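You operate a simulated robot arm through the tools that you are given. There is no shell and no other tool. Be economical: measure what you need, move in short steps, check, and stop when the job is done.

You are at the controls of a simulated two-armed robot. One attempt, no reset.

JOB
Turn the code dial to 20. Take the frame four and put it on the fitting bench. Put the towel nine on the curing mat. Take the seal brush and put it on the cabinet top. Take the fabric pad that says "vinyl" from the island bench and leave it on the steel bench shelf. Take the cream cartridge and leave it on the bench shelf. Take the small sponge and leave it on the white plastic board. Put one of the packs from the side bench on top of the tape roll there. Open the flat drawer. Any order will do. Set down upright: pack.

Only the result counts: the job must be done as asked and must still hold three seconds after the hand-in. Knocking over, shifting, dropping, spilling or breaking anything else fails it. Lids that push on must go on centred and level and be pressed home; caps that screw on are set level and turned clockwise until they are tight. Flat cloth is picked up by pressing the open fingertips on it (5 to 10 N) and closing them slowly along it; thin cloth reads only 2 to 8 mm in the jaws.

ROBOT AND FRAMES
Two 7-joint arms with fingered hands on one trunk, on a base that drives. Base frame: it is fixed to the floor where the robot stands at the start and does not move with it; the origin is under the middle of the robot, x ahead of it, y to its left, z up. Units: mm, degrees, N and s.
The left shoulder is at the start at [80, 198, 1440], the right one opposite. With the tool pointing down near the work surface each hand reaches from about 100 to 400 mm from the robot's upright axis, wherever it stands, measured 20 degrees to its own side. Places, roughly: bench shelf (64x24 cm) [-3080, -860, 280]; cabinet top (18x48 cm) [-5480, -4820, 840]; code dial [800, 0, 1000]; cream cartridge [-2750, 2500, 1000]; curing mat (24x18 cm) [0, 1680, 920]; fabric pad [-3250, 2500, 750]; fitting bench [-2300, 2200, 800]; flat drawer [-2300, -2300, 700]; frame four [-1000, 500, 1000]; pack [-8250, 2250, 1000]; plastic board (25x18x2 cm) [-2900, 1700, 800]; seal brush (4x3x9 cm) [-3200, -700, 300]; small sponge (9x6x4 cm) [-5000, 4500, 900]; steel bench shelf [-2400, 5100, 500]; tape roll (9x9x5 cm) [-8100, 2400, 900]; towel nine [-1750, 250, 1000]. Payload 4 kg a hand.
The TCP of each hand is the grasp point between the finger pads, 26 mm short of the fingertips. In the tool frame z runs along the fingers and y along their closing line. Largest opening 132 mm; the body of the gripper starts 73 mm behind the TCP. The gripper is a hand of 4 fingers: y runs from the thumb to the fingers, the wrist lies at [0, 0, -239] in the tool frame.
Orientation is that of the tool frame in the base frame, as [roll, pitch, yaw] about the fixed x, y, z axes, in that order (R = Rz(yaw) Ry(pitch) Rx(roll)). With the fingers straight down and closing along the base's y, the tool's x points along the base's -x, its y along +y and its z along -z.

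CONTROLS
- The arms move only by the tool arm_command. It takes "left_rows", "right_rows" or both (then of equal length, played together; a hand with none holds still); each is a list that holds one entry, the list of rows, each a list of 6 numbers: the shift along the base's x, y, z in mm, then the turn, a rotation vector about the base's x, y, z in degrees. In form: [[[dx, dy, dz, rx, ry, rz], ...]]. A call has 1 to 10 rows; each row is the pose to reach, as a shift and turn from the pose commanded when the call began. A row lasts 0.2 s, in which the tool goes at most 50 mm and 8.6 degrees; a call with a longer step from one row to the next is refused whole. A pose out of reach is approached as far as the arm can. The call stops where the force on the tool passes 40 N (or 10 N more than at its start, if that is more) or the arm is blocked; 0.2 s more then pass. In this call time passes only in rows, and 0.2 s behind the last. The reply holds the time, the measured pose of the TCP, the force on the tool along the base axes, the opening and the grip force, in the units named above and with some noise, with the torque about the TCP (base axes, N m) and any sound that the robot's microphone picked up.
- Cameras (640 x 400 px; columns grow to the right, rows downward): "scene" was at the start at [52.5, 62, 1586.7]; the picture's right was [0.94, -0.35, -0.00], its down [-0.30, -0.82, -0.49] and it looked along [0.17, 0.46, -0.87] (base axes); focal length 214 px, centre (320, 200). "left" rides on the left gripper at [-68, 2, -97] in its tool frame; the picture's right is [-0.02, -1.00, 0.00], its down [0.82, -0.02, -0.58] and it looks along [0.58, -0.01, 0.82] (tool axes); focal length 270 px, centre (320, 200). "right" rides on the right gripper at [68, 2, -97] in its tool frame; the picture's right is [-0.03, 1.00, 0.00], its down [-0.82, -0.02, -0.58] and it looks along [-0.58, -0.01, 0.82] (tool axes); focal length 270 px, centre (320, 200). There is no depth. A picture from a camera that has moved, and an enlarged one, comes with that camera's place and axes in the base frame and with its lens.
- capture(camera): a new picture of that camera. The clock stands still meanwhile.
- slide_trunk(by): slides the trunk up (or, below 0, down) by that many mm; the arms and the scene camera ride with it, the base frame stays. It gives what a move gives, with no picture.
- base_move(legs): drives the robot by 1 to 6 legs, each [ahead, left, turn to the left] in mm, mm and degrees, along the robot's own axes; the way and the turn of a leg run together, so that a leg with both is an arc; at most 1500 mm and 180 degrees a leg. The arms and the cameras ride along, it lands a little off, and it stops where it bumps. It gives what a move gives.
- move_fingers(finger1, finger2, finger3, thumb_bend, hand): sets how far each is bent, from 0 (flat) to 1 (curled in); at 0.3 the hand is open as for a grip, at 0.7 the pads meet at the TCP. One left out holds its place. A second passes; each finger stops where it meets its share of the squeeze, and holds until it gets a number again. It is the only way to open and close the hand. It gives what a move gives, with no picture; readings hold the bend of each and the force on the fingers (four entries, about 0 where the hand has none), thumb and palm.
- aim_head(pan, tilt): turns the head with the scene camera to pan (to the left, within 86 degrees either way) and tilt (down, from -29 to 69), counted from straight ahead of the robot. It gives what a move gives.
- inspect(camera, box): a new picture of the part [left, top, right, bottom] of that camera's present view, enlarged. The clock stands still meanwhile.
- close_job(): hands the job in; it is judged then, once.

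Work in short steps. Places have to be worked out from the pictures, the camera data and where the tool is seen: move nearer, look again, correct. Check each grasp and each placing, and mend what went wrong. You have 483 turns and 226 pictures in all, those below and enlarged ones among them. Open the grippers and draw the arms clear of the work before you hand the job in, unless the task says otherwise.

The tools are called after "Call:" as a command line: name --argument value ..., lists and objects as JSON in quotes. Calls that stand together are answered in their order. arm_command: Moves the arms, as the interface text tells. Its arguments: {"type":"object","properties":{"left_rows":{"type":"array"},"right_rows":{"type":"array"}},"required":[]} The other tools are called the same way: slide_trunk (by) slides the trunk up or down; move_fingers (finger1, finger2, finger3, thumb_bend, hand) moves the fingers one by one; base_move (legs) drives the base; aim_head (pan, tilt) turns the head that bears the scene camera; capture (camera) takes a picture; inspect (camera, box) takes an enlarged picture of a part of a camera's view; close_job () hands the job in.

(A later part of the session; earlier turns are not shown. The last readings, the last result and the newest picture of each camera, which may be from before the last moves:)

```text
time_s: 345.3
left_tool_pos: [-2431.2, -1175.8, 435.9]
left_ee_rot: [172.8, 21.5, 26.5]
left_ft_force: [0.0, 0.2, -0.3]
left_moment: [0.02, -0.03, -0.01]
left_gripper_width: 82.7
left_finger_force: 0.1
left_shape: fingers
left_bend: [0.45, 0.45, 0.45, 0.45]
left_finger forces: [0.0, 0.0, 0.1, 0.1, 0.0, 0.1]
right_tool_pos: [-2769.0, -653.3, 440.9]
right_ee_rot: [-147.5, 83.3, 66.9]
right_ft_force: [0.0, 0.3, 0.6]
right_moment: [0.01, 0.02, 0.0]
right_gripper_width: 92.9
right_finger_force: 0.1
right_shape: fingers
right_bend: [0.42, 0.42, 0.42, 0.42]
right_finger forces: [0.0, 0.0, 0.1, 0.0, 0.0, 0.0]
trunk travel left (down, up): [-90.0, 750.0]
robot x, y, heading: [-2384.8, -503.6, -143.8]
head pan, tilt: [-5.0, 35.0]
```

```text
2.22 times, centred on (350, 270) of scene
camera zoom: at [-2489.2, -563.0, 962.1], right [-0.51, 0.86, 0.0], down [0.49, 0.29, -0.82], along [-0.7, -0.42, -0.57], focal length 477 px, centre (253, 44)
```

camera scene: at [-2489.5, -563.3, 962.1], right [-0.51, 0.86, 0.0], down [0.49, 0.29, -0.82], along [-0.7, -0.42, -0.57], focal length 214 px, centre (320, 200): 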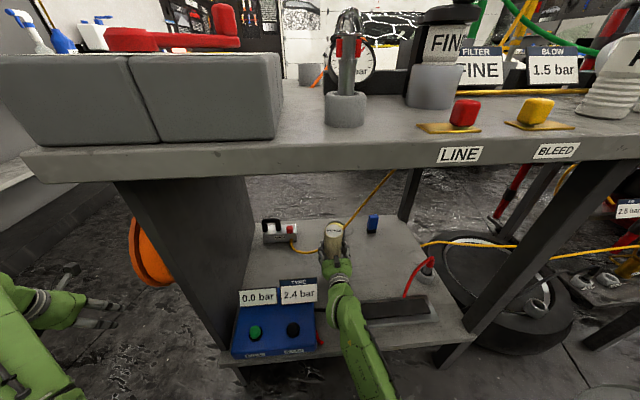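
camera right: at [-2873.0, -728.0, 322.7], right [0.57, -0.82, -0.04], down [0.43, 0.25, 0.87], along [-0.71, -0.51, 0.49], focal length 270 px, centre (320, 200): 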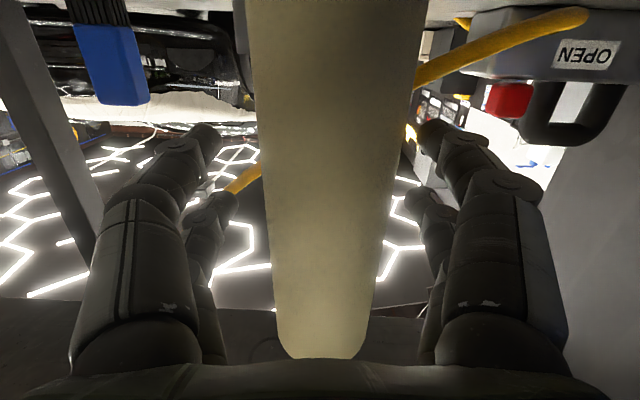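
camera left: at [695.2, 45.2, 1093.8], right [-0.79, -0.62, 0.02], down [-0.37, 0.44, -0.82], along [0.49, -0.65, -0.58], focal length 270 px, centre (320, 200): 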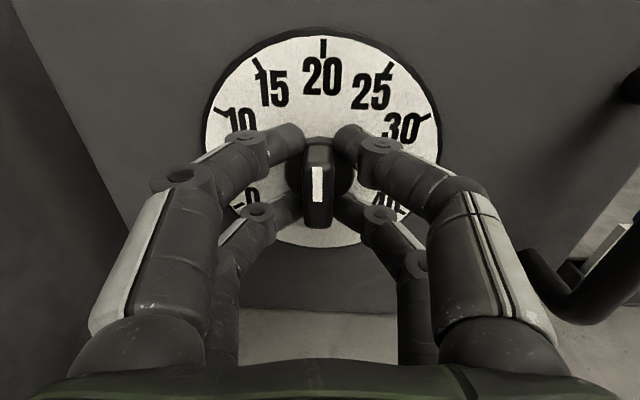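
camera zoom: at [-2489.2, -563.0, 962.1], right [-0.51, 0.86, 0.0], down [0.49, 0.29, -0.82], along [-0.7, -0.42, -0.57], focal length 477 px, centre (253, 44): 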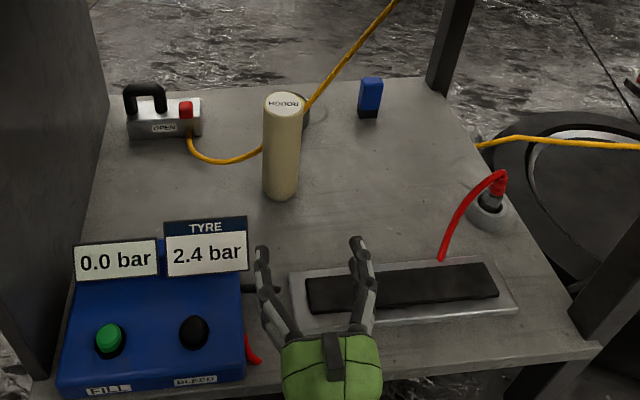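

The cartridge stands well; the blue brush is at about p 1279, q -3044 (shelf z≈283). I go 60 mm closer, swing the right hand 200 mm to the right above the tray and tilt it 25° nose-down.

Call:
base_move --legs '[[60, 0, 0]]'

Call:
arm_command --right_rows '[[[-6, 18, 20, 0, 0, 0], [-20, 45, 35, 4.8, -6.8, 0], [-45, 80, 40, 9.6, -13.6, 0], [-70, 115, 40, 14.5, -20.3, 0], [-95, 145, 40, 14.5, -20.3, 0], [-116, 163, 40, 14.5, -20.3, 0]]]'

Call:
capture --camera "right"

Call:
capture --camera "scene"

```text
time_s: 346.2
left_tool_pos: [-2481.3, -1211.9, 435.7]
left_ee_rot: [172.8, 21.3, 26.5]
left_ft_force: [-0.3, -0.3, 0.0]
left_moment: [-0.02, -0.02, 0.02]
left_gripper_width: 82.7
left_finger_force: 0.1
left_shape: fingers
left_bend: [0.45, 0.45, 0.45, 0.45]
left_finger forces: [0.0, 0.0, 0.0, 0.1, 0.0, 0.1]
right_tool_pos: [-2818.3, -689.3, 441.2]
right_ee_rot: [-147.4, 83.2, 67.2]
right_ft_force: [-0.3, -0.3, 0.1]
right_moment: [0.02, 0.02, 0.02]
right_gripper_width: 92.6
right_finger_force: 0.1
right_shape: fingers
right_bend: [0.42, 0.42, 0.42, 0.42]
right_finger forces: [0.0, 0.0, 0.0, 0.0, 0.0, 0.0]
trunk travel left (down, up): [-90.0, 750.0]
robot x, y, heading: [-2439.7, -534.3, -143.7]
head pan, tilt: [-5.0, 35.0]
```

```text
time_s: 347.4
left_tool_pos: [-2485.6, -1204.1, 449.5]
left_ee_rot: [171.4, 21.0, 25.8]
left_ft_force: [0.3, 0.3, 1.6]
left_moment: [0.03, -0.04, -0.01]
left_gripper_width: 82.7
left_finger_force: 0.0
left_shape: fingers
left_bend: [0.45, 0.45, 0.45, 0.45]
left_finger forces: [0.0, 0.0, 0.1, 0.1, 0.1, 0.1]
right_tool_pos: [-2866.7, -625.0, 476.7]
right_ee_rot: [-176.8, 57.9, 53.4]
right_ft_force: [0.2, 0.2, 0.6]
right_moment: [0.03, -0.03, 0.05]
right_gripper_width: 93.2
right_finger_force: 0.1
right_shape: fingers
right_bend: [0.42, 0.42, 0.42, 0.42]
right_finger forces: [0.0, 0.0, 0.0, 0.1, 0.0, 0.1]
right hand out of reach, approached as far as the arm can: row 5
trunk travel left (down, up): [-90.0, 750.0]
robot x, y, heading: [-2439.0, -533.5, -144.1]
head pan, tilt: [-5.0, 35.0]
stopped in row 5 (right hand): the arm was blocked; the commanded pose is now the measured one
```

```text
125 pictures are left
camera right: at [-2791.3, -535.3, 469.2], right [0.77, -0.64, -0.01], down [0.04, 0.04, 1.0], along [-0.64, -0.76, 0.06], focal length 270 px, centre (320, 200)
```

right: 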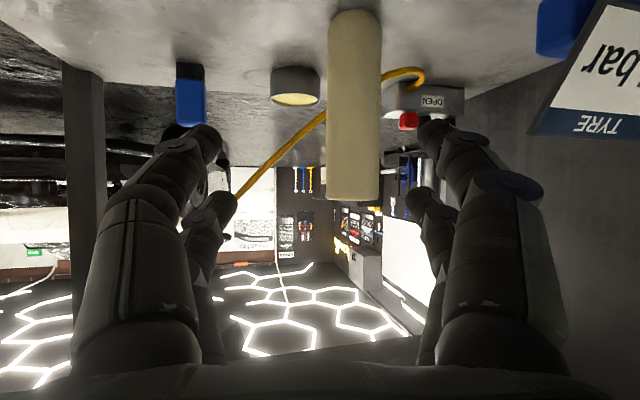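

```text
124 pictures are left
camera scene: at [-2551.4, -580.8, 962.0], right [-0.51, 0.86, -0.03], down [0.51, 0.28, -0.82], along [-0.69, -0.43, -0.58], focal length 214 px, centre (320, 200)
```

scene: 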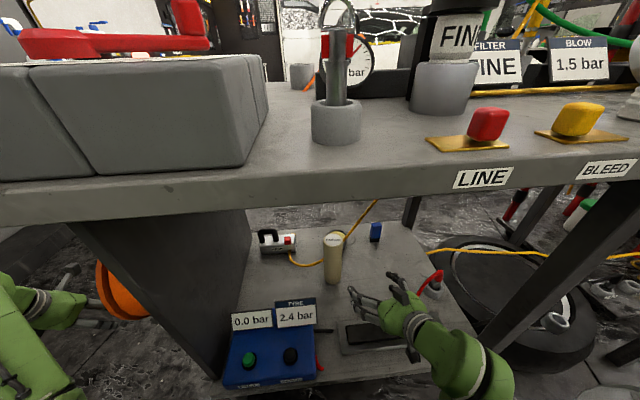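

The arm was blocked (probably the elbow) and the hand yawed. I return it to where it was.

Call:
arm_command --right_rows '[[[12, -17, 0, 0, 0, 0], [28, -40, -10, -4.8, 6.8, 0], [48, -66, -20, -9.6, 13.6, 0]]]'

Call:
aim_head --pan -50 --tilt 60

Call:
capture --camera "scene"

```text
time_s: 348.2
left_tool_pos: [-2480.9, -1211.1, 434.3]
left_ee_rot: [172.9, 21.4, 26.5]
left_ft_force: [-0.2, -0.5, -1.1]
left_moment: [-0.03, -0.02, -0.03]
left_gripper_width: 82.8
left_finger_force: 0.1
left_shape: fingers
left_bend: [0.45, 0.45, 0.45, 0.45]
left_finger forces: [0.0, 0.0, 0.0, 0.0, 0.0, 0.0]
right_tool_pos: [-2819.4, -697.1, 464.5]
right_ee_rot: [-154.3, 72.9, 73.1]
right_ft_force: [-0.2, 0.4, 0.4]
right_moment: [0.01, -0.01, 0.02]
right_gripper_width: 93.3
right_finger_force: 0.1
right_shape: fingers
right_bend: [0.42, 0.42, 0.42, 0.42]
right_finger forces: [0.0, 0.1, 0.0, 0.0, 0.0, 0.0]
trunk travel left (down, up): [-90.0, 750.0]
robot x, y, heading: [-2436.6, -534.1, -144.2]
head pan, tilt: [-5.0, 35.0]
```

```text
time_s: 349.4
left_tool_pos: [-2481.7, -1211.1, 435.8]
left_ee_rot: [172.9, 21.3, 26.6]
left_ft_force: [-0.5, 0.9, -0.9]
left_moment: [-0.01, 0.0, 0.0]
left_gripper_width: 82.8
left_finger_force: 0.0
left_shape: fingers
left_bend: [0.45, 0.45, 0.45, 0.45]
left_finger forces: [0.1, 0.1, 0.0, 0.0, 0.1, 0.0]
right_tool_pos: [-2819.6, -696.2, 463.9]
right_ee_rot: [-154.7, 72.7, 72.6]
right_ft_force: [-1.1, -0.1, 0.5]
right_moment: [0.01, 0.01, 0.01]
right_gripper_width: 93.1
right_finger_force: 0.0
right_shape: fingers
right_bend: [0.42, 0.42, 0.42, 0.42]
right_finger forces: [0.0, 0.1, 0.0, 0.1, 0.0, 0.0]
trunk travel left (down, up): [-90.0, 750.0]
robot x, y, heading: [-2439.7, -533.1, -143.9]
head pan, tilt: [-50.0, 60.0]
```

```text
123 pictures are left
camera scene: at [-2527.2, -536.1, 927.8], right [0.24, 0.97, 0.0], down [0.84, -0.21, -0.5], along [-0.49, 0.12, -0.87], focal length 214 px, centre (320, 200)
```

scene: 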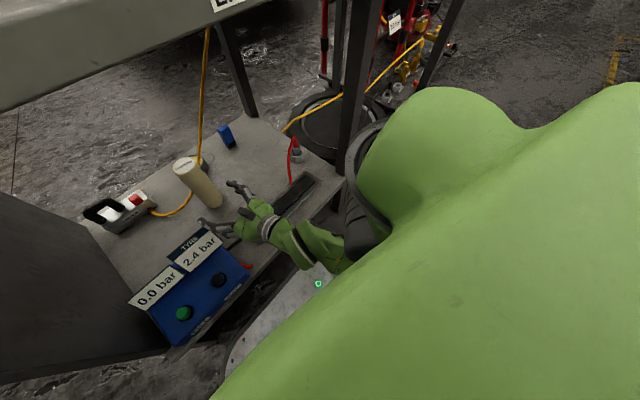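

The robot had been pushed up slightly (forearm against its own base). I back off, swing the left hand back beside the body, raise the trunk 120 mm and strafe right so the right arm can reach straight in.

Call:
base_move --legs '[[-200, 0, 0]]'

Call:
slide_trunk --by 130

Call:
arm_command --left_rows '[[[36, 26, 0, 0, 0, 0], [72, 52, 0, 0, 0, 0], [108, 77, 0, 0, 0, 0], [144, 103, 0, 0, 0, 0], [180, 129, 0, 0, 0, 0], [216, 154, 0, 0, 0, 0]]]'

Call:
aim_head --pan 0 --tilt 50

Call:
capture --camera "scene"

```text
time_s: 350.9
left_tool_pos: [-2320.2, -1093.5, 435.2]
left_ee_rot: [172.8, 21.3, 26.4]
left_ft_force: [0.0, -0.4, 0.1]
left_moment: [0.04, 0.03, -0.03]
left_gripper_width: 82.8
left_finger_force: 0.0
left_shape: fingers
left_bend: [0.45, 0.45, 0.45, 0.45]
left_finger forces: [0.1, 0.1, 0.0, 0.0, 0.0, 0.0]
right_tool_pos: [-2656.8, -579.8, 464.0]
right_ee_rot: [-154.6, 72.8, 72.6]
right_ft_force: [-0.1, 0.6, 0.0]
right_moment: [0.01, -0.07, -0.01]
right_gripper_width: 93.2
right_finger_force: 0.0
right_shape: fingers
right_bend: [0.42, 0.42, 0.42, 0.42]
right_finger forces: [0.1, 0.1, 0.1, 0.0, 0.0, 0.1]
trunk travel left (down, up): [-90.0, 750.0]
robot x, y, heading: [-2277.2, -419.7, -144.1]
head pan, tilt: [-50.0, 60.0]
```

```text
time_s: 352.5
left_tool_pos: [-2321.6, -1093.2, 565.2]
left_ee_rot: [172.8, 21.2, 26.4]
left_ft_force: [0.5, -0.2, 0.4]
left_moment: [0.01, 0.0, -0.02]
left_gripper_width: 82.5
left_finger_force: 0.1
left_shape: fingers
left_bend: [0.45, 0.45, 0.45, 0.45]
left_finger forces: [0.1, 0.1, 0.0, 0.0, 0.0, 0.0]
right_tool_pos: [-2658.0, -579.2, 594.2]
right_ee_rot: [-154.7, 72.8, 72.5]
right_ft_force: [-0.2, 0.1, -0.4]
right_moment: [-0.05, 0.01, 0.01]
right_gripper_width: 93.3
right_finger_force: 0.1
right_shape: fingers
right_bend: [0.42, 0.42, 0.42, 0.42]
right_finger forces: [0.1, 0.0, 0.0, 0.0, 0.0, 0.1]
trunk travel left (down, up): [-220.0, 620.0]
robot x, y, heading: [-2276.0, -419.3, -144.2]
head pan, tilt: [-50.0, 60.0]
```

```text
time_s: 353.9
left_tool_pos: [-2109.0, -950.5, 538.9]
left_ee_rot: [172.6, 21.3, 26.3]
left_ft_force: [-0.2, -0.8, 1.0]
left_moment: [0.0, -0.01, 0.0]
left_gripper_width: 83.0
left_finger_force: 0.1
left_shape: fingers
left_bend: [0.45, 0.45, 0.45, 0.45]
left_finger forces: [0.1, 0.0, 0.1, 0.1, 0.1, 0.0]
left hand out of reach, approached as far as the arm can: row 5, 6
right_tool_pos: [-2658.0, -580.0, 595.3]
right_ee_rot: [-154.5, 72.8, 72.6]
right_ft_force: [0.0, -0.1, -0.1]
right_moment: [-0.02, 0.03, 0.02]
right_gripper_width: 93.1
right_finger_force: 0.1
right_shape: fingers
right_bend: [0.42, 0.42, 0.42, 0.42]
right_finger forces: [0.0, 0.1, 0.0, 0.1, 0.1, 0.0]
trunk travel left (down, up): [-220.0, 620.0]
robot x, y, heading: [-2278.7, -419.4, -144.3]
head pan, tilt: [-50.0, 60.0]
```

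```text
time_s: 355.1
left_tool_pos: [-2109.5, -950.8, 539.3]
left_ee_rot: [172.8, 21.4, 26.4]
left_ft_force: [0.1, -0.1, -0.1]
left_moment: [0.01, -0.01, -0.02]
left_gripper_width: 82.9
left_finger_force: 0.0
left_shape: fingers
left_bend: [0.45, 0.45, 0.45, 0.45]
left_finger forces: [0.0, 0.0, 0.0, 0.1, 0.0, 0.1]
right_tool_pos: [-2658.5, -578.1, 593.3]
right_ee_rot: [-154.5, 72.8, 72.5]
right_ft_force: [-0.9, 0.2, 0.0]
right_moment: [0.0, -0.01, -0.03]
right_gripper_width: 93.4
right_finger_force: 0.0
right_shape: fingers
right_bend: [0.42, 0.42, 0.42, 0.42]
right_finger forces: [0.0, 0.1, 0.0, 0.0, 0.0, 0.0]
trunk travel left (down, up): [-220.0, 620.0]
robot x, y, heading: [-2276.0, -418.5, -144.3]
head pan, tilt: [0.0, 50.0]
```

```text
122 pictures are left
camera scene: at [-2363.5, -480.6, 1070.4], right [-0.58, 0.81, 0.0], down [0.62, 0.45, -0.64], along [-0.52, -0.37, -0.77], focal length 214 px, centre (320, 200)
```

scene: 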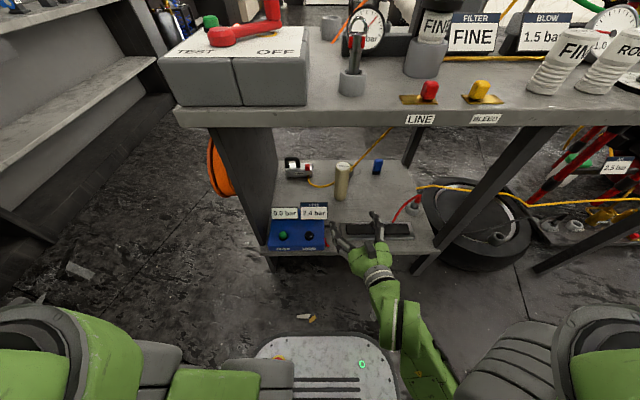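

The left hand is tucked beside the body. I strafe right 200 so the hand lines up with the brush (p≈1277), then straighten the hand's yaw and roll and lower it in front of the shelf.

Call:
base_move --legs '[[0, -200, 0]]'

Call:
arm_command --right_rows '[[[0, 0, -30, -1.7, -4, -6.2], [0, 0, -60, -3.4, -8, -12.5], [0, 0, -95, -3.4, -8, -12.5], [0, 0, -130, -3.4, -8, -12.5]]]'

Call:
capture --camera "right"

```text
time_s: 356.7
left_tool_pos: [-2226.3, -788.2, 539.5]
left_ee_rot: [172.8, 21.2, 26.3]
left_ft_force: [0.1, 0.4, 0.2]
left_moment: [0.01, 0.0, -0.01]
left_gripper_width: 82.8
left_finger_force: 0.0
left_shape: fingers
left_bend: [0.45, 0.45, 0.45, 0.45]
left_finger forces: [0.0, 0.1, 0.0, 0.0, 0.0, 0.0]
right_tool_pos: [-2775.2, -414.4, 594.0]
right_ee_rot: [-154.7, 72.8, 72.2]
right_ft_force: [-0.5, 0.4, -0.2]
right_moment: [0.02, 0.0, 0.0]
right_gripper_width: 93.0
right_finger_force: 0.1
right_shape: fingers
right_bend: [0.42, 0.42, 0.42, 0.42]
right_finger forces: [0.0, 0.0, 0.0, 0.1, 0.0, 0.0]
trunk travel left (down, up): [-220.0, 620.0]
robot x, y, heading: [-2393.4, -253.7, -144.2]
head pan, tilt: [0.0, 50.0]
```

```text
time_s: 357.7
left_tool_pos: [-2227.0, -788.4, 538.9]
left_ee_rot: [172.8, 21.3, 26.3]
left_ft_force: [0.6, -0.3, -0.1]
left_moment: [0.03, 0.03, -0.05]
left_gripper_width: 82.9
left_finger_force: 0.1
left_shape: fingers
left_bend: [0.45, 0.45, 0.45, 0.45]
left_finger forces: [0.1, 0.0, 0.0, 0.0, 0.0, 0.0]
right_tool_pos: [-2775.7, -413.4, 465.2]
right_ee_rot: [178.2, 70.7, 34.0]
right_ft_force: [0.0, 1.5, 0.6]
right_moment: [0.02, 0.0, 0.0]
right_gripper_width: 93.2
right_finger_force: 0.1
right_shape: fingers
right_bend: [0.42, 0.42, 0.42, 0.42]
right_finger forces: [0.0, 0.1, 0.0, 0.0, 0.1, 0.0]
trunk travel left (down, up): [-220.0, 620.0]
robot x, y, heading: [-2391.1, -250.9, -144.5]
head pan, tilt: [0.0, 50.0]
```

```text
121 pictures are left
camera right: at [-2683.1, -348.5, 432.8], right [0.58, -0.82, 0.03], down [0.21, 0.19, 0.96], along [-0.79, -0.55, 0.28], focal length 270 px, centre (320, 200)
```

right: 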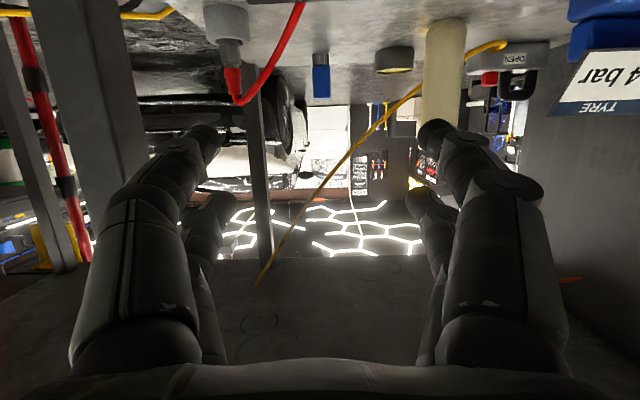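

Lined up: brush straight ahead at p≈1273. I drive 190 ahead at this height (z 465), above tray and red cable.

Call:
base_move --legs '[[190, 0, 0]]'

Call:
arm_command --right_rows '[[[-33, -23, 0, 0, 0, 0], [-66, -47, 0, 0, 0, 0], [-99, -70, 0, 0, 0, 0], [-132, -94, -5, 0, 0, 0], [-163, -116, -15, 0, 0, 0]]]'

Call:
capture --camera "right"

```text
time_s: 359.2
left_tool_pos: [-2376.9, -895.8, 539.1]
left_ee_rot: [172.8, 21.3, 26.4]
left_ft_force: [-0.4, 0.0, -0.5]
left_moment: [0.0, 0.0, -0.01]
left_gripper_width: 82.8
left_finger_force: 0.2
left_shape: fingers
left_bend: [0.45, 0.45, 0.45, 0.45]
left_finger forces: [0.0, 0.0, 0.1, 0.0, 0.0, 0.1]
right_tool_pos: [-2926.2, -522.2, 465.0]
right_ee_rot: [178.4, 70.6, 34.1]
right_ft_force: [0.8, -0.3, 0.6]
right_moment: [-0.06, -0.01, 0.0]
right_gripper_width: 93.4
right_finger_force: 0.0
right_shape: fingers
right_bend: [0.42, 0.42, 0.42, 0.42]
right_finger forces: [0.0, 0.0, 0.1, 0.0, 0.0, 0.0]
trunk travel left (down, up): [-220.0, 620.0]
robot x, y, heading: [-2542.7, -364.1, -144.2]
head pan, tilt: [0.0, 50.0]
```

```text
time_s: 360.4
left_tool_pos: [-2377.0, -896.8, 538.6]
left_ee_rot: [172.8, 21.3, 26.4]
left_ft_force: [0.7, 0.7, -0.6]
left_moment: [-0.01, -0.01, 0.01]
left_gripper_width: 82.7
left_finger_force: 0.0
left_shape: fingers
left_bend: [0.45, 0.45, 0.45, 0.45]
left_finger forces: [0.0, 0.0, 0.0, 0.0, 0.0, 0.0]
right_tool_pos: [-3088.5, -640.0, 450.7]
right_ee_rot: [178.3, 70.6, 34.2]
right_ft_force: [-0.1, -0.6, -0.5]
right_moment: [-0.01, 0.0, 0.02]
right_gripper_width: 93.3
right_finger_force: 0.1
right_shape: fingers
right_bend: [0.42, 0.42, 0.42, 0.42]
right_finger forces: [0.1, 0.1, 0.0, 0.1, 0.1, 0.0]
trunk travel left (down, up): [-220.0, 620.0]
robot x, y, heading: [-2543.9, -362.9, -144.1]
head pan, tilt: [0.0, 50.0]
```

```text
120 pictures are left
camera right: at [-2994.7, -575.1, 417.9], right [0.58, -0.82, 0.03], down [0.2, 0.18, 0.96], along [-0.79, -0.55, 0.27], focal length 270 px, centre (320, 200)
```

right: 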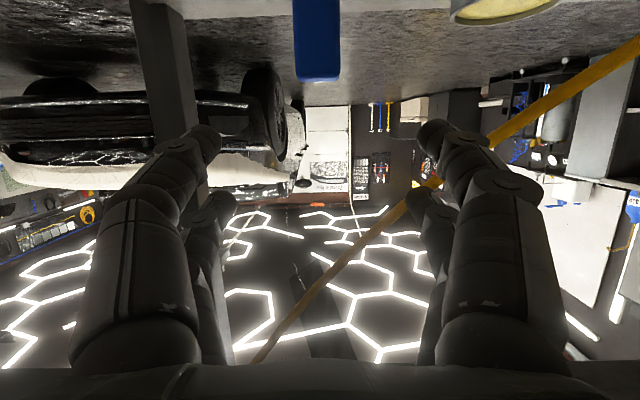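

Aligned with the brush (44 mm wide). I go forward above it, then down around it, in short steps.

Call:
arm_command --right_rows '[[[-33, -24, -10, 0, 0, 0], [-65, -46, -20, 0, 0, 0], [-85, -61, -30, 0, 0, 0], [-90, -64, -55, 0, 0, 0], [-95, -68, -80, 0, 0, 0], [-105, -75, -103, 0, 0, 0], [-120, -86, -105, 0, 0, 0], [-129, -92, -106, 0, 0, 0]]]'

Call:
capture --camera "right"

```text
time_s: 362.2
left_tool_pos: [-2376.8, -895.4, 539.1]
left_ee_rot: [172.8, 21.3, 26.3]
left_ft_force: [0.0, -0.6, -0.5]
left_moment: [0.01, 0.0, 0.03]
left_gripper_width: 82.7
left_finger_force: 0.0
left_shape: fingers
left_bend: [0.45, 0.45, 0.45, 0.45]
left_finger forces: [0.0, 0.1, 0.0, 0.0, 0.0, 0.0]
right_tool_pos: [-3218.3, -729.7, 342.8]
right_ee_rot: [178.2, 70.6, 34.2]
right_ft_force: [0.7, 0.0, 0.1]
right_moment: [-0.02, 0.0, 0.02]
right_gripper_width: 93.3
right_finger_force: 0.1
right_shape: fingers
right_bend: [0.42, 0.42, 0.42, 0.42]
right_finger forces: [0.0, 0.0, 0.1, 0.0, 0.0, 0.1]
trunk travel left (down, up): [-220.0, 620.0]
robot x, y, heading: [-2543.1, -361.6, -144.0]
head pan, tilt: [0.0, 50.0]
```

```text
119 pictures are left
camera right: at [-3125.1, -664.9, 311.5], right [0.58, -0.82, 0.03], down [0.2, 0.19, 0.96], along [-0.79, -0.55, 0.27], focal length 270 px, centre (320, 200)
```

right: 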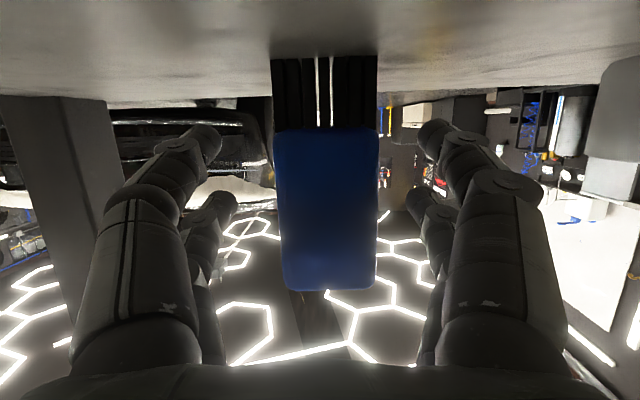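

The brush is between the fingers. I close.

Call:
move_fingers --hand "right" --finger1 0.65 --finger2 0.65 --finger3 0.65 --thumb_bend 0.65

Call:
arm_command --right_rows '[[[0, 0, 10, 0, 0, 0], [0, 0, 30, 0, 0, 0], [10, 7, 50, 0, 0, 0], [35, 25, 70, 0, 0, 0]]]'

Call:
capture --camera "right"

```text
time_s: 363.2
left_tool_pos: [-2378.2, -896.6, 539.0]
left_ee_rot: [172.7, 21.3, 26.5]
left_ft_force: [0.3, 0.2, 0.1]
left_moment: [0.0, -0.01, 0.01]
left_gripper_width: 83.0
left_finger_force: 0.1
left_shape: fingers
left_bend: [0.45, 0.45, 0.45, 0.45]
left_finger forces: [0.0, 0.0, 0.1, 0.1, 0.0, 0.0]
right_tool_pos: [-3218.3, -729.3, 343.2]
right_ee_rot: [178.3, 70.6, 34.1]
right_ft_force: [-0.1, -0.2, 0.1]
right_moment: [0.0, -0.02, -0.01]
right_gripper_width: 16.7
right_finger_force: 0.0
right_shape: fingers
right_bend: [0.65, 0.65, 0.65, 0.65]
right_finger forces: [0.1, 0.0, 0.0, 0.0, 0.0, 0.1]
trunk travel left (down, up): [-220.0, 620.0]
robot x, y, heading: [-2543.4, -363.8, -144.7]
head pan, tilt: [0.0, 50.0]
```

```text
time_s: 364.2
left_tool_pos: [-2376.3, -896.1, 539.4]
left_ee_rot: [172.7, 21.4, 26.4]
left_ft_force: [-0.1, -0.7, 0.7]
left_moment: [-0.03, 0.01, -0.05]
left_gripper_width: 82.4
left_finger_force: 0.1
left_shape: fingers
left_bend: [0.45, 0.45, 0.45, 0.45]
left_finger forces: [0.1, 0.0, 0.0, 0.0, 0.0, 0.0]
right_tool_pos: [-3184.8, -707.2, 414.2]
right_ee_rot: [178.2, 70.7, 34.2]
right_ft_force: [0.6, -0.2, 0.4]
right_moment: [-0.03, 0.0, 0.01]
right_gripper_width: 17.0
right_finger_force: 0.1
right_shape: fingers
right_bend: [0.65, 0.65, 0.65, 0.65]
right_finger forces: [0.1, 0.1, 0.1, 0.1, 0.0, 0.0]
trunk travel left (down, up): [-220.0, 620.0]
robot x, y, heading: [-2539.8, -365.5, -144.2]
head pan, tilt: [0.0, 50.0]
```

```text
118 pictures are left
camera right: at [-3091.2, -642.5, 380.9], right [0.58, -0.82, 0.03], down [0.21, 0.19, 0.96], along [-0.79, -0.55, 0.28], focal length 270 px, centre (320, 200)
```

right: 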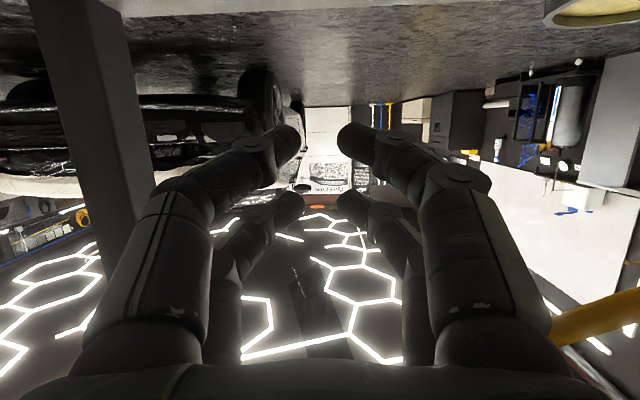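

The fingers closed on nothing and the brush is no longer in view. I look with the scene camera.

Call:
capture --camera "scene"

Call:
inspect --camera "right" --box '[160, 0, 480, 200]'

```text
117 pictures are left
camera scene: at [-2631.1, -425.6, 1070.4], right [-0.58, 0.81, 0.0], down [0.62, 0.45, -0.64], along [-0.52, -0.38, -0.77], focal length 214 px, centre (320, 200)
```

scene: 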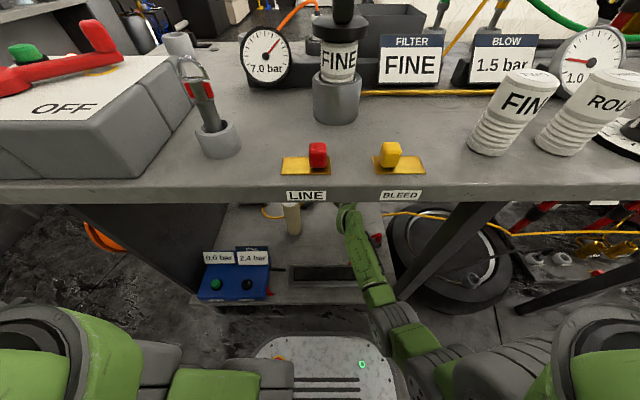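

```text
2.00 times, centred on (320, 100) of right
camera zoom: at [-3091.2, -642.5, 380.9], right [0.58, -0.82, 0.03], down [0.21, 0.19, 0.96], along [-0.79, -0.55, 0.28], focal length 541 px, centre (320, 400)
```

zoom: 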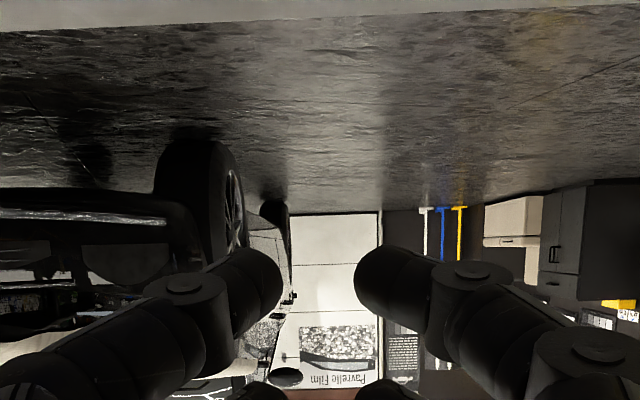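

I pull the hand back some more to see the shelf surface.

Call:
arm_command --right_rows '[[[33, 24, 10, 0, 0, 0], [66, 47, 20, 0, 0, 0], [99, 71, 30, 0, 0, 0], [132, 94, 40, 0, 0, 0]]]'

Call:
capture --camera "right"

```text
time_s: 365.2
left_tool_pos: [-2376.1, -894.3, 539.1]
left_ee_rot: [172.7, 21.4, 26.3]
left_ft_force: [-0.1, -0.5, 0.5]
left_moment: [-0.04, 0.02, 0.01]
left_gripper_width: 82.9
left_finger_force: 0.1
left_shape: fingers
left_bend: [0.45, 0.45, 0.45, 0.45]
left_finger forces: [0.0, 0.1, 0.1, 0.0, 0.0, 0.0]
right_tool_pos: [-3054.1, -612.6, 451.8]
right_ee_rot: [178.3, 70.7, 34.3]
right_ft_force: [0.1, 0.0, -1.0]
right_moment: [0.0, 0.04, 0.02]
right_gripper_width: 16.9
right_finger_force: 0.0
right_shape: fingers
right_bend: [0.65, 0.65, 0.65, 0.65]
right_finger forces: [0.1, 0.0, 0.0, 0.0, 0.1, 0.0]
trunk travel left (down, up): [-220.0, 620.0]
robot x, y, heading: [-2542.0, -360.9, -144.3]
head pan, tilt: [0.0, 50.0]
```

```text
115 pictures are left
camera right: at [-2960.7, -548.0, 420.2], right [0.58, -0.82, 0.03], down [0.21, 0.19, 0.96], along [-0.79, -0.55, 0.28], focal length 270 px, centre (320, 200)
```

right: 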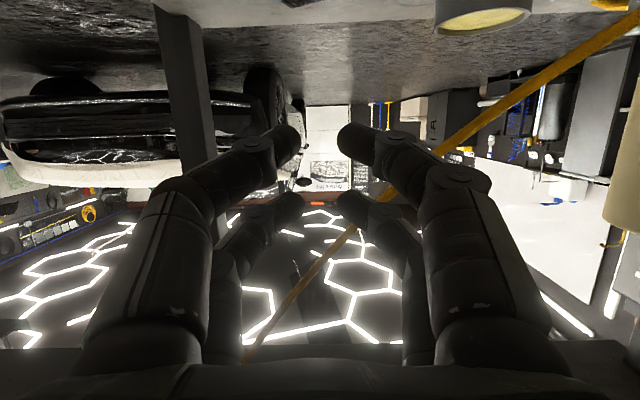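

Something dark shows at the top edge, perhaps the brush lying down. I retract further and view from farther away.

Call:
arm_command --right_rows '[[[33, 24, 10, 0, 0, 0], [66, 47, 20, 0, 0, 0], [99, 71, 30, 0, 0, 0], [132, 94, 40, 0, 0, 0], [165, 118, 45, 0, 0, 0]]]'

Call:
capture --camera "right"

```text
time_s: 366.4
left_tool_pos: [-2377.3, -895.7, 539.3]
left_ee_rot: [172.7, 21.3, 26.4]
left_ft_force: [0.3, 0.8, 0.0]
left_moment: [0.03, 0.01, 0.01]
left_gripper_width: 82.6
left_finger_force: 0.0
left_shape: fingers
left_bend: [0.45, 0.45, 0.45, 0.45]
left_finger forces: [0.0, 0.1, 0.0, 0.0, 0.0, 0.0]
right_tool_pos: [-2889.1, -492.6, 499.3]
right_ee_rot: [178.1, 70.7, 33.9]
right_ft_force: [-0.4, 0.3, 1.1]
right_moment: [0.04, 0.0, -0.01]
right_gripper_width: 16.6
right_finger_force: 0.0
right_shape: fingers
right_bend: [0.65, 0.65, 0.65, 0.65]
right_finger forces: [0.0, 0.0, 0.0, 0.0, 0.1, 0.1]
trunk travel left (down, up): [-220.0, 620.0]
robot x, y, heading: [-2544.4, -364.0, -144.0]
head pan, tilt: [0.0, 50.0]
```

```text
114 pictures are left
camera right: at [-2795.3, -427.3, 466.7], right [0.58, -0.82, 0.04], down [0.21, 0.19, 0.96], along [-0.79, -0.55, 0.28], focal length 270 px, centre (320, 200)
```

right: 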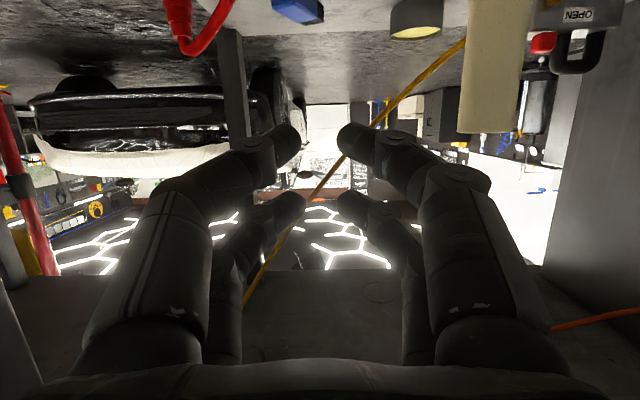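

The brush has toppled and lies on the shelf near p 1306, q -3000. I back off 200 mm to get a clear scene view of how it lies.

Call:
base_move --legs '[[-230, 0, 0]]'

Call:
arm_command --right_rows '[[[0, 0, -40, 0, 0, 0], [0, 0, -80, 0, 0, 0], [0, 0, -110, 0, 0, 0]]]'

Call:
aim_head --pan 0 --tilt 40

Call:
inspect --camera "scene" --box '[220, 100, 480, 280]'

```text
time_s: 368.2
left_tool_pos: [-2190.9, -761.9, 538.1]
left_ee_rot: [172.7, 21.4, 26.2]
left_ft_force: [0.7, 0.3, -0.4]
left_moment: [0.01, 0.0, 0.0]
left_gripper_width: 82.9
left_finger_force: 0.0
left_shape: fingers
left_bend: [0.45, 0.45, 0.45, 0.45]
left_finger forces: [0.1, 0.0, 0.0, 0.1, 0.0, 0.0]
right_tool_pos: [-2700.3, -356.3, 498.6]
right_ee_rot: [178.3, 70.7, 34.0]
right_ft_force: [-0.3, -0.2, 0.1]
right_moment: [0.0, -0.01, -0.03]
right_gripper_width: 17.0
right_finger_force: 0.0
right_shape: fingers
right_bend: [0.65, 0.65, 0.65, 0.65]
right_finger forces: [0.1, 0.0, 0.1, 0.1, 0.0, 0.1]
trunk travel left (down, up): [-220.0, 620.0]
robot x, y, heading: [-2355.4, -231.9, -144.4]
head pan, tilt: [0.0, 50.0]
```

```text
time_s: 369.0
left_tool_pos: [-2191.2, -762.1, 539.5]
left_ee_rot: [172.6, 21.3, 26.2]
left_ft_force: [-0.1, -0.5, 0.2]
left_moment: [-0.04, -0.02, 0.01]
left_gripper_width: 82.7
left_finger_force: 0.0
left_shape: fingers
left_bend: [0.45, 0.45, 0.45, 0.45]
left_finger forces: [0.1, 0.0, 0.0, 0.0, 0.1, 0.1]
right_tool_pos: [-2700.5, -354.6, 390.0]
right_ee_rot: [178.2, 70.6, 33.9]
right_ft_force: [-0.5, 0.3, -0.7]
right_moment: [0.01, 0.01, 0.04]
right_gripper_width: 16.8
right_finger_force: 0.0
right_shape: fingers
right_bend: [0.65, 0.65, 0.65, 0.65]
right_finger forces: [0.0, 0.0, 0.0, 0.0, 0.0, 0.0]
trunk travel left (down, up): [-220.0, 620.0]
robot x, y, heading: [-2355.8, -228.7, -144.5]
head pan, tilt: [0.0, 50.0]
```

```text
time_s: 369.7
left_tool_pos: [-2191.2, -762.7, 538.6]
left_ee_rot: [172.7, 21.3, 26.2]
left_ft_force: [0.6, 0.4, -0.3]
left_moment: [0.0, 0.02, -0.02]
left_gripper_width: 82.8
left_finger_force: 0.1
left_shape: fingers
left_bend: [0.45, 0.45, 0.45, 0.45]
left_finger forces: [0.0, 0.1, 0.0, 0.0, 0.0, 0.0]
right_tool_pos: [-2700.9, -354.1, 389.2]
right_ee_rot: [178.3, 70.6, 34.1]
right_ft_force: [0.2, 0.3, -0.6]
right_moment: [0.01, 0.0, 0.02]
right_gripper_width: 16.8
right_finger_force: 0.1
right_shape: fingers
right_bend: [0.65, 0.65, 0.65, 0.65]
right_finger forces: [0.1, 0.0, 0.0, 0.0, 0.0, 0.0]
trunk travel left (down, up): [-220.0, 620.0]
robot x, y, heading: [-2357.2, -228.4, -144.2]
head pan, tilt: [0.0, 40.0]
```

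```text
2.22 times, centred on (350, 190) of scene
camera zoom: at [-2450.8, -295.9, 1084.5], right [-0.58, 0.81, 0.0], down [0.52, 0.37, -0.77], along [-0.62, -0.44, -0.64], focal length 477 px, centre (253, 222)
```

zoom: 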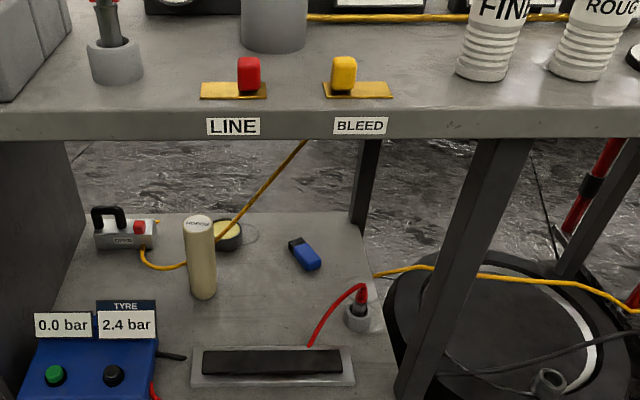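

The brush lies at about p 1305, q -2945…-2975, turned 28°. (It was nearer than I had judged, so the fingers closed behind it.) I'll pick it from above: out here I tilt the hand to 70° nose-down, turn it 28°, and open it.

Call:
arm_command --right_rows '[[[0, 0, 20, 4.84, -6.78, 0], [0, 0, 40, 9.7, -13.6, 0], [0, 0, 60, 14.5, -20.3, 0], [0, 0, 80, 19.4, -27.1, 0], [0, 0, 95, 24.2, -33.9, 0], [0, 0, 100, 29, -40.7, 0]]]'

Call:
arm_command --right_rows '[[[0, 0, 0, 0, 0, 7], [0, 0, 0, 0, 0, 14], [0, 0, 0, 0, 0, 21], [0, 0, 0, 0, 0, 28]]]'

Call:
move_fingers --hand "right" --finger1 0.42 --finger2 0.42 --finger3 0.42 --thumb_bend 0.42

Call:
capture --camera "scene"

```text
time_s: 371.1
left_tool_pos: [-2191.9, -762.6, 538.7]
left_ee_rot: [172.8, 21.3, 26.2]
left_ft_force: [-0.9, 1.0, -0.6]
left_moment: [0.02, 0.04, -0.02]
left_gripper_width: 83.0
left_finger_force: 0.0
left_shape: fingers
left_bend: [0.45, 0.45, 0.45, 0.45]
left_finger forces: [0.1, 0.0, 0.0, 0.0, 0.1, 0.0]
right_tool_pos: [-2701.2, -358.0, 488.6]
right_ee_rot: [179.5, 20.7, 34.9]
right_ft_force: [0.7, -0.5, -0.4]
right_moment: [-0.01, -0.02, 0.01]
right_gripper_width: 16.5
right_finger_force: 0.1
right_shape: fingers
right_bend: [0.65, 0.65, 0.65, 0.65]
right_finger forces: [0.0, 0.1, 0.0, 0.0, 0.0, 0.1]
trunk travel left (down, up): [-220.0, 620.0]
robot x, y, heading: [-2354.9, -225.8, -144.3]
head pan, tilt: [0.0, 40.0]
```

```text
time_s: 372.1
left_tool_pos: [-2190.9, -761.0, 538.3]
left_ee_rot: [172.7, 21.2, 26.2]
left_ft_force: [-0.3, -0.3, -0.3]
left_moment: [-0.03, 0.01, -0.01]
left_gripper_width: 82.8
left_finger_force: 0.0
left_shape: fingers
left_bend: [0.45, 0.45, 0.45, 0.45]
left_finger forces: [0.0, 0.0, 0.0, 0.1, 0.1, 0.1]
right_tool_pos: [-2700.9, -356.4, 488.4]
right_ee_rot: [179.5, 20.6, 63.1]
right_ft_force: [0.9, -0.1, -0.5]
right_moment: [0.01, 0.04, -0.02]
right_gripper_width: 16.9
right_finger_force: 0.1
right_shape: fingers
right_bend: [0.65, 0.65, 0.65, 0.65]
right_finger forces: [0.0, 0.0, 0.0, 0.1, 0.0, 0.0]
trunk travel left (down, up): [-220.0, 620.0]
robot x, y, heading: [-2354.3, -230.9, -144.4]
head pan, tilt: [0.0, 40.0]
```

```text
time_s: 373.1
left_tool_pos: [-2191.4, -763.9, 538.9]
left_ee_rot: [172.7, 21.3, 26.2]
left_ft_force: [0.5, 0.0, 0.1]
left_moment: [-0.03, 0.0, 0.05]
left_gripper_width: 83.0
left_finger_force: 0.1
left_shape: fingers
left_bend: [0.45, 0.45, 0.45, 0.45]
left_finger forces: [0.1, 0.1, 0.1, 0.0, 0.0, 0.1]
right_tool_pos: [-2700.5, -356.9, 489.5]
right_ee_rot: [179.6, 20.8, 63.0]
right_ft_force: [-0.2, -0.1, 0.1]
right_moment: [0.02, -0.01, 0.0]
right_gripper_width: 92.6
right_finger_force: 0.1
right_shape: fingers
right_bend: [0.42, 0.42, 0.42, 0.42]
right_finger forces: [0.0, 0.1, 0.0, 0.0, 0.1, 0.0]
trunk travel left (down, up): [-220.0, 620.0]
robot x, y, heading: [-2356.2, -227.1, -144.5]
head pan, tilt: [0.0, 40.0]
```

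```text
112 pictures are left
camera scene: at [-2450.8, -295.9, 1084.6], right [-0.58, 0.81, 0.0], down [0.52, 0.37, -0.77], along [-0.62, -0.45, -0.64], focal length 214 px, centre (320, 200)
```

scene: 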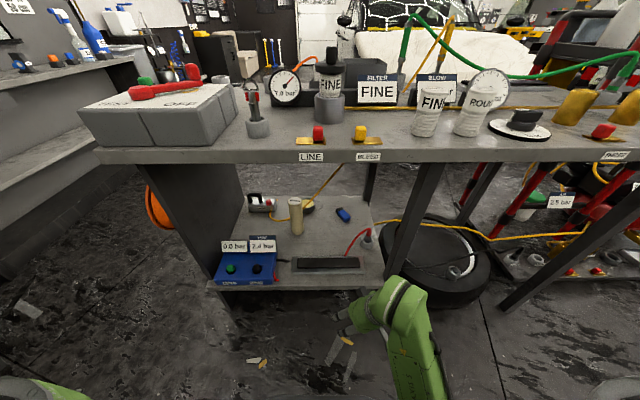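

The forearm would come close to the bench leg (p≈1420), so I strafe the robot left 110 and reach the hand over to the right instead.

Call:
base_move --legs '[[0, 110, 0]]'

Call:
arm_command --right_rows '[[[-20, 29, 0, 0, 0, 0], [-40, 57, 0, 0, 0, 0], [-58, 82, 0, 0, 0, 0], [-73, 102, 0, 0, 0, 0]]]'

Call:
capture --camera "scene"

```text
time_s: 374.3
left_tool_pos: [-2125.3, -854.4, 537.6]
left_ee_rot: [172.8, 21.3, 26.2]
left_ft_force: [-0.1, -0.3, -0.2]
left_moment: [-0.01, 0.0, 0.0]
left_gripper_width: 82.8
left_finger_force: 0.0
left_shape: fingers
left_bend: [0.45, 0.45, 0.45, 0.45]
left_finger forces: [0.0, 0.0, 0.0, 0.0, 0.0, 0.0]
right_tool_pos: [-2635.6, -448.6, 490.0]
right_ee_rot: [179.7, 20.7, 63.1]
right_ft_force: [0.2, 0.0, 0.2]
right_moment: [0.0, 0.03, -0.03]
right_gripper_width: 92.7
right_finger_force: 0.0
right_shape: fingers
right_bend: [0.42, 0.42, 0.42, 0.42]
right_finger forces: [0.0, 0.0, 0.0, 0.1, 0.1, 0.0]
trunk travel left (down, up): [-220.0, 620.0]
robot x, y, heading: [-2295.5, -318.0, -144.1]
head pan, tilt: [0.0, 40.0]
```

```text
time_s: 375.4
left_tool_pos: [-2129.8, -845.1, 552.3]
left_ee_rot: [171.3, 21.2, 25.8]
left_ft_force: [-0.4, 0.0, 0.7]
left_moment: [-0.03, 0.0, -0.01]
left_gripper_width: 82.9
left_finger_force: 0.1
left_shape: fingers
left_bend: [0.45, 0.45, 0.45, 0.45]
left_finger forces: [0.0, 0.1, 0.0, 0.0, 0.0, 0.0]
right_tool_pos: [-2681.2, -376.0, 482.7]
right_ee_rot: [177.9, 21.0, 72.2]
right_ft_force: [-0.9, -0.3, -0.2]
right_moment: [0.01, -0.02, 0.03]
right_gripper_width: 92.6
right_finger_force: 0.1
right_shape: fingers
right_bend: [0.42, 0.42, 0.42, 0.42]
right_finger forces: [0.1, 0.0, 0.0, 0.0, 0.0, 0.0]
trunk travel left (down, up): [-220.0, 620.0]
robot x, y, heading: [-2290.6, -322.1, -144.4]
head pan, tilt: [0.0, 40.0]
stopped in row 4 (right hand): the arm was blocked; the commanded pose is now the measured one
```

```text
111 pictures are left
camera scene: at [-2396.3, -368.1, 1085.4], right [-0.58, 0.81, -0.02], down [0.53, 0.36, -0.77], along [-0.62, -0.46, -0.64], focal length 214 px, centre (320, 200)
```

scene: 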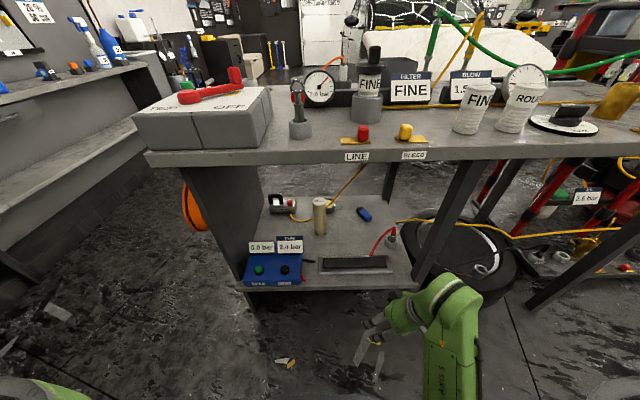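

The elbow again presses on the base in this low elbow pose. I return to the pose that worked before (20° nose-down, nearly straight), and will grip the lying brush with the lower finger pair.

Call:
arm_command --right_rows '[[[20, -28, 5, 0, 0, -5], [44, -62, 8, 0, 0, -9]]]'

Call:
base_move --legs '[[-60, 0, 0], [0, -110, 0]]'

Call:
arm_command --right_rows '[[[0, 0, 0, 0, 0, -7], [0, 0, 0, 0, 0, -14], [0, 0, 0, 0, 0, -21]]]'

Call:
arm_command --right_rows '[[[0, 0, 0, -5.6, 6.2, 0], [0, 0, 0, -11.2, 12.4, 0], [0, 0, 0, -16.8, 18.6, 0], [0, 0, -10, -22.4, 24.8, 0], [0, 0, -20, -28, 31, 0], [0, 0, -30, -33, 36.6, 0]]]'

Call:
capture --camera "right"

```text
time_s: 376.0
left_tool_pos: [-2124.7, -852.9, 537.2]
left_ee_rot: [172.8, 21.3, 26.3]
left_ft_force: [-0.6, -0.6, 0.1]
left_moment: [0.03, 0.03, 0.0]
left_gripper_width: 83.0
left_finger_force: 0.1
left_shape: fingers
left_bend: [0.45, 0.45, 0.45, 0.45]
left_finger forces: [0.0, 0.0, 0.1, 0.0, 0.1, 0.1]
right_tool_pos: [-2640.0, -443.7, 494.4]
right_ee_rot: [179.2, 20.5, 62.9]
right_ft_force: [-0.1, 0.1, -0.6]
right_moment: [0.02, 0.02, -0.02]
right_gripper_width: 92.8
right_finger_force: 0.0
right_shape: fingers
right_bend: [0.42, 0.42, 0.42, 0.42]
right_finger forces: [0.0, 0.1, 0.0, 0.0, 0.0, 0.0]
trunk travel left (down, up): [-220.0, 620.0]
robot x, y, heading: [-2290.2, -322.0, -144.7]
head pan, tilt: [0.0, 40.0]
```

```text
time_s: 377.8
left_tool_pos: [-2142.5, -731.1, 540.5]
left_ee_rot: [172.8, 21.3, 26.2]
left_ft_force: [0.0, -0.7, -0.2]
left_moment: [-0.02, -0.01, 0.02]
left_gripper_width: 82.9
left_finger_force: 0.1
left_shape: fingers
left_bend: [0.45, 0.45, 0.45, 0.45]
left_finger forces: [0.1, 0.0, 0.0, 0.0, 0.1, 0.0]
right_tool_pos: [-2656.6, -319.7, 495.1]
right_ee_rot: [179.2, 20.5, 63.1]
right_ft_force: [-0.8, 0.1, 0.4]
right_moment: [-0.02, -0.02, 0.0]
right_gripper_width: 92.6
right_finger_force: 0.0
right_shape: fingers
right_bend: [0.42, 0.42, 0.42, 0.42]
right_finger forces: [0.0, 0.0, 0.1, 0.1, 0.0, 0.0]
trunk travel left (down, up): [-220.0, 620.0]
robot x, y, heading: [-2312.0, -200.2, -144.4]
head pan, tilt: [0.0, 40.0]
```

```text
time_s: 378.6
left_tool_pos: [-2141.6, -729.6, 539.1]
left_ee_rot: [172.6, 21.3, 26.2]
left_ft_force: [0.8, 0.0, 0.2]
left_moment: [0.03, 0.01, -0.03]
left_gripper_width: 83.0
left_finger_force: 0.1
left_shape: fingers
left_bend: [0.45, 0.45, 0.45, 0.45]
left_finger forces: [0.0, 0.1, 0.0, 0.0, 0.1, 0.1]
right_tool_pos: [-2656.0, -320.0, 494.1]
right_ee_rot: [179.3, 20.5, 42.0]
right_ft_force: [-0.7, 0.1, 0.6]
right_moment: [0.02, 0.01, -0.03]
right_gripper_width: 92.7
right_finger_force: 0.1
right_shape: fingers
right_bend: [0.42, 0.42, 0.42, 0.42]
right_finger forces: [0.0, 0.1, 0.1, 0.1, 0.0, 0.0]
trunk travel left (down, up): [-220.0, 620.0]
robot x, y, heading: [-2310.3, -197.3, -144.6]
head pan, tilt: [0.0, 40.0]
```

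```text
time_s: 380.0
left_tool_pos: [-2141.5, -730.0, 539.4]
left_ee_rot: [172.7, 21.3, 26.1]
left_ft_force: [-1.0, -0.6, -0.4]
left_moment: [0.01, 0.02, 0.0]
left_gripper_width: 82.9
left_finger_force: 0.1
left_shape: fingers
left_bend: [0.45, 0.45, 0.45, 0.45]
left_finger forces: [0.0, 0.0, 0.0, 0.1, 0.1, 0.0]
right_tool_pos: [-2655.7, -322.3, 465.5]
right_ee_rot: [179.6, 69.9, 42.6]
right_ft_force: [-0.4, 0.2, 0.7]
right_moment: [-0.01, -0.03, -0.02]
right_gripper_width: 93.0
right_finger_force: 0.0
right_shape: fingers
right_bend: [0.42, 0.42, 0.42, 0.42]
right_finger forces: [0.1, 0.1, 0.0, 0.1, 0.0, 0.1]
trunk travel left (down, up): [-220.0, 620.0]
robot x, y, heading: [-2306.4, -199.2, -144.4]
head pan, tilt: [0.0, 40.0]
```

```text
110 pictures are left
camera right: at [-2571.2, -245.5, 434.8], right [0.67, -0.74, 0.03], down [0.18, 0.19, 0.96], along [-0.72, -0.65, 0.26], focal length 270 px, centre (320, 200)
```

right: 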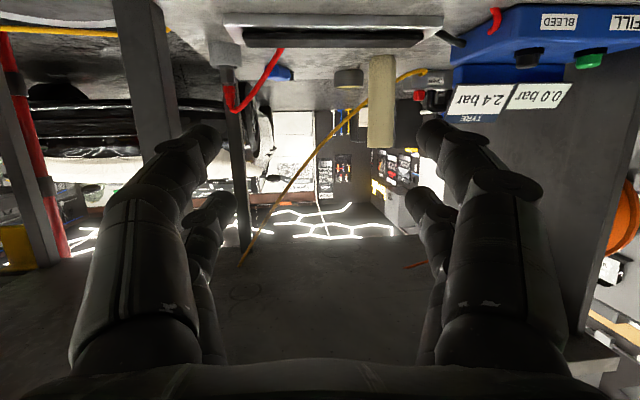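

Combining views puts the lying brush at p≈1305, q≈-2967. I drive 290 ahead and extend the hand at z 460 above everything, then look.

Call:
base_move --legs '[[290, 0, 0]]'

Call:
arm_command --right_rows '[[[-37, -17, 0, 0, 0, 0], [-74, -34, 0, 0, 0, 0], [-111, -53, 0, 0, 0, 0], [-148, -75, 0, 0, 0, 0]]]'

Call:
capture --camera "right"

```text
time_s: 382.0
left_tool_pos: [-2383.8, -901.0, 538.1]
left_ee_rot: [172.8, 21.3, 26.0]
left_ft_force: [0.0, -0.6, -0.2]
left_moment: [0.01, -0.02, -0.01]
left_gripper_width: 83.0
left_finger_force: 0.0
left_shape: fingers
left_bend: [0.45, 0.45, 0.45, 0.45]
left_finger forces: [0.0, 0.0, 0.1, 0.0, 0.0, 0.0]
right_tool_pos: [-2897.1, -490.2, 464.1]
right_ee_rot: [179.4, 69.7, 42.1]
right_ft_force: [0.2, 1.1, 0.0]
right_moment: [0.04, 0.0, 0.01]
right_gripper_width: 92.7
right_finger_force: 0.0
right_shape: fingers
right_bend: [0.42, 0.42, 0.42, 0.42]
right_finger forces: [0.0, 0.0, 0.0, 0.0, 0.0, 0.0]
trunk travel left (down, up): [-220.0, 620.0]
robot x, y, heading: [-2546.8, -368.5, -144.5]
head pan, tilt: [0.0, 40.0]
```

```text
time_s: 383.0
left_tool_pos: [-2383.0, -902.2, 539.5]
left_ee_rot: [172.6, 21.2, 26.0]
left_ft_force: [0.4, 0.5, 0.7]
left_moment: [0.02, 0.0, 0.01]
left_gripper_width: 82.7
left_finger_force: 0.0
left_shape: fingers
left_bend: [0.45, 0.45, 0.45, 0.45]
left_finger forces: [0.0, 0.1, 0.1, 0.0, 0.0, 0.1]
right_tool_pos: [-3047.0, -562.7, 466.8]
right_ee_rot: [179.6, 69.8, 42.0]
right_ft_force: [-0.1, -0.5, 0.3]
right_moment: [-0.04, 0.0, 0.04]
right_gripper_width: 92.8
right_finger_force: 0.0
right_shape: fingers
right_bend: [0.42, 0.42, 0.42, 0.42]
right_finger forces: [0.1, 0.0, 0.0, 0.1, 0.0, 0.0]
trunk travel left (down, up): [-220.0, 620.0]
robot x, y, heading: [-2544.8, -367.6, -144.6]
head pan, tilt: [0.0, 40.0]
```

```text
109 pictures are left
camera right: at [-2961.5, -487.8, 436.1], right [0.67, -0.74, 0.03], down [0.18, 0.19, 0.97], along [-0.72, -0.64, 0.26], focal length 270 px, centre (320, 200)
```

right: 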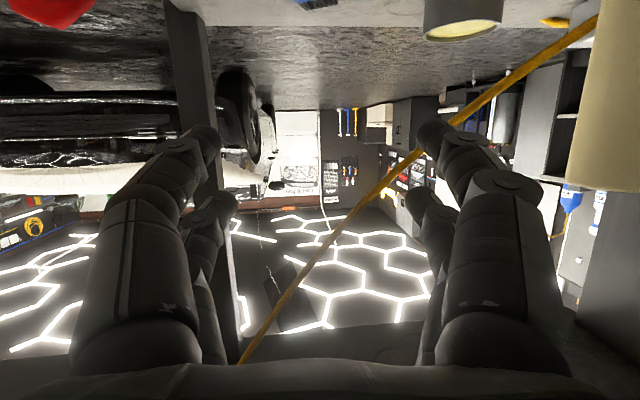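

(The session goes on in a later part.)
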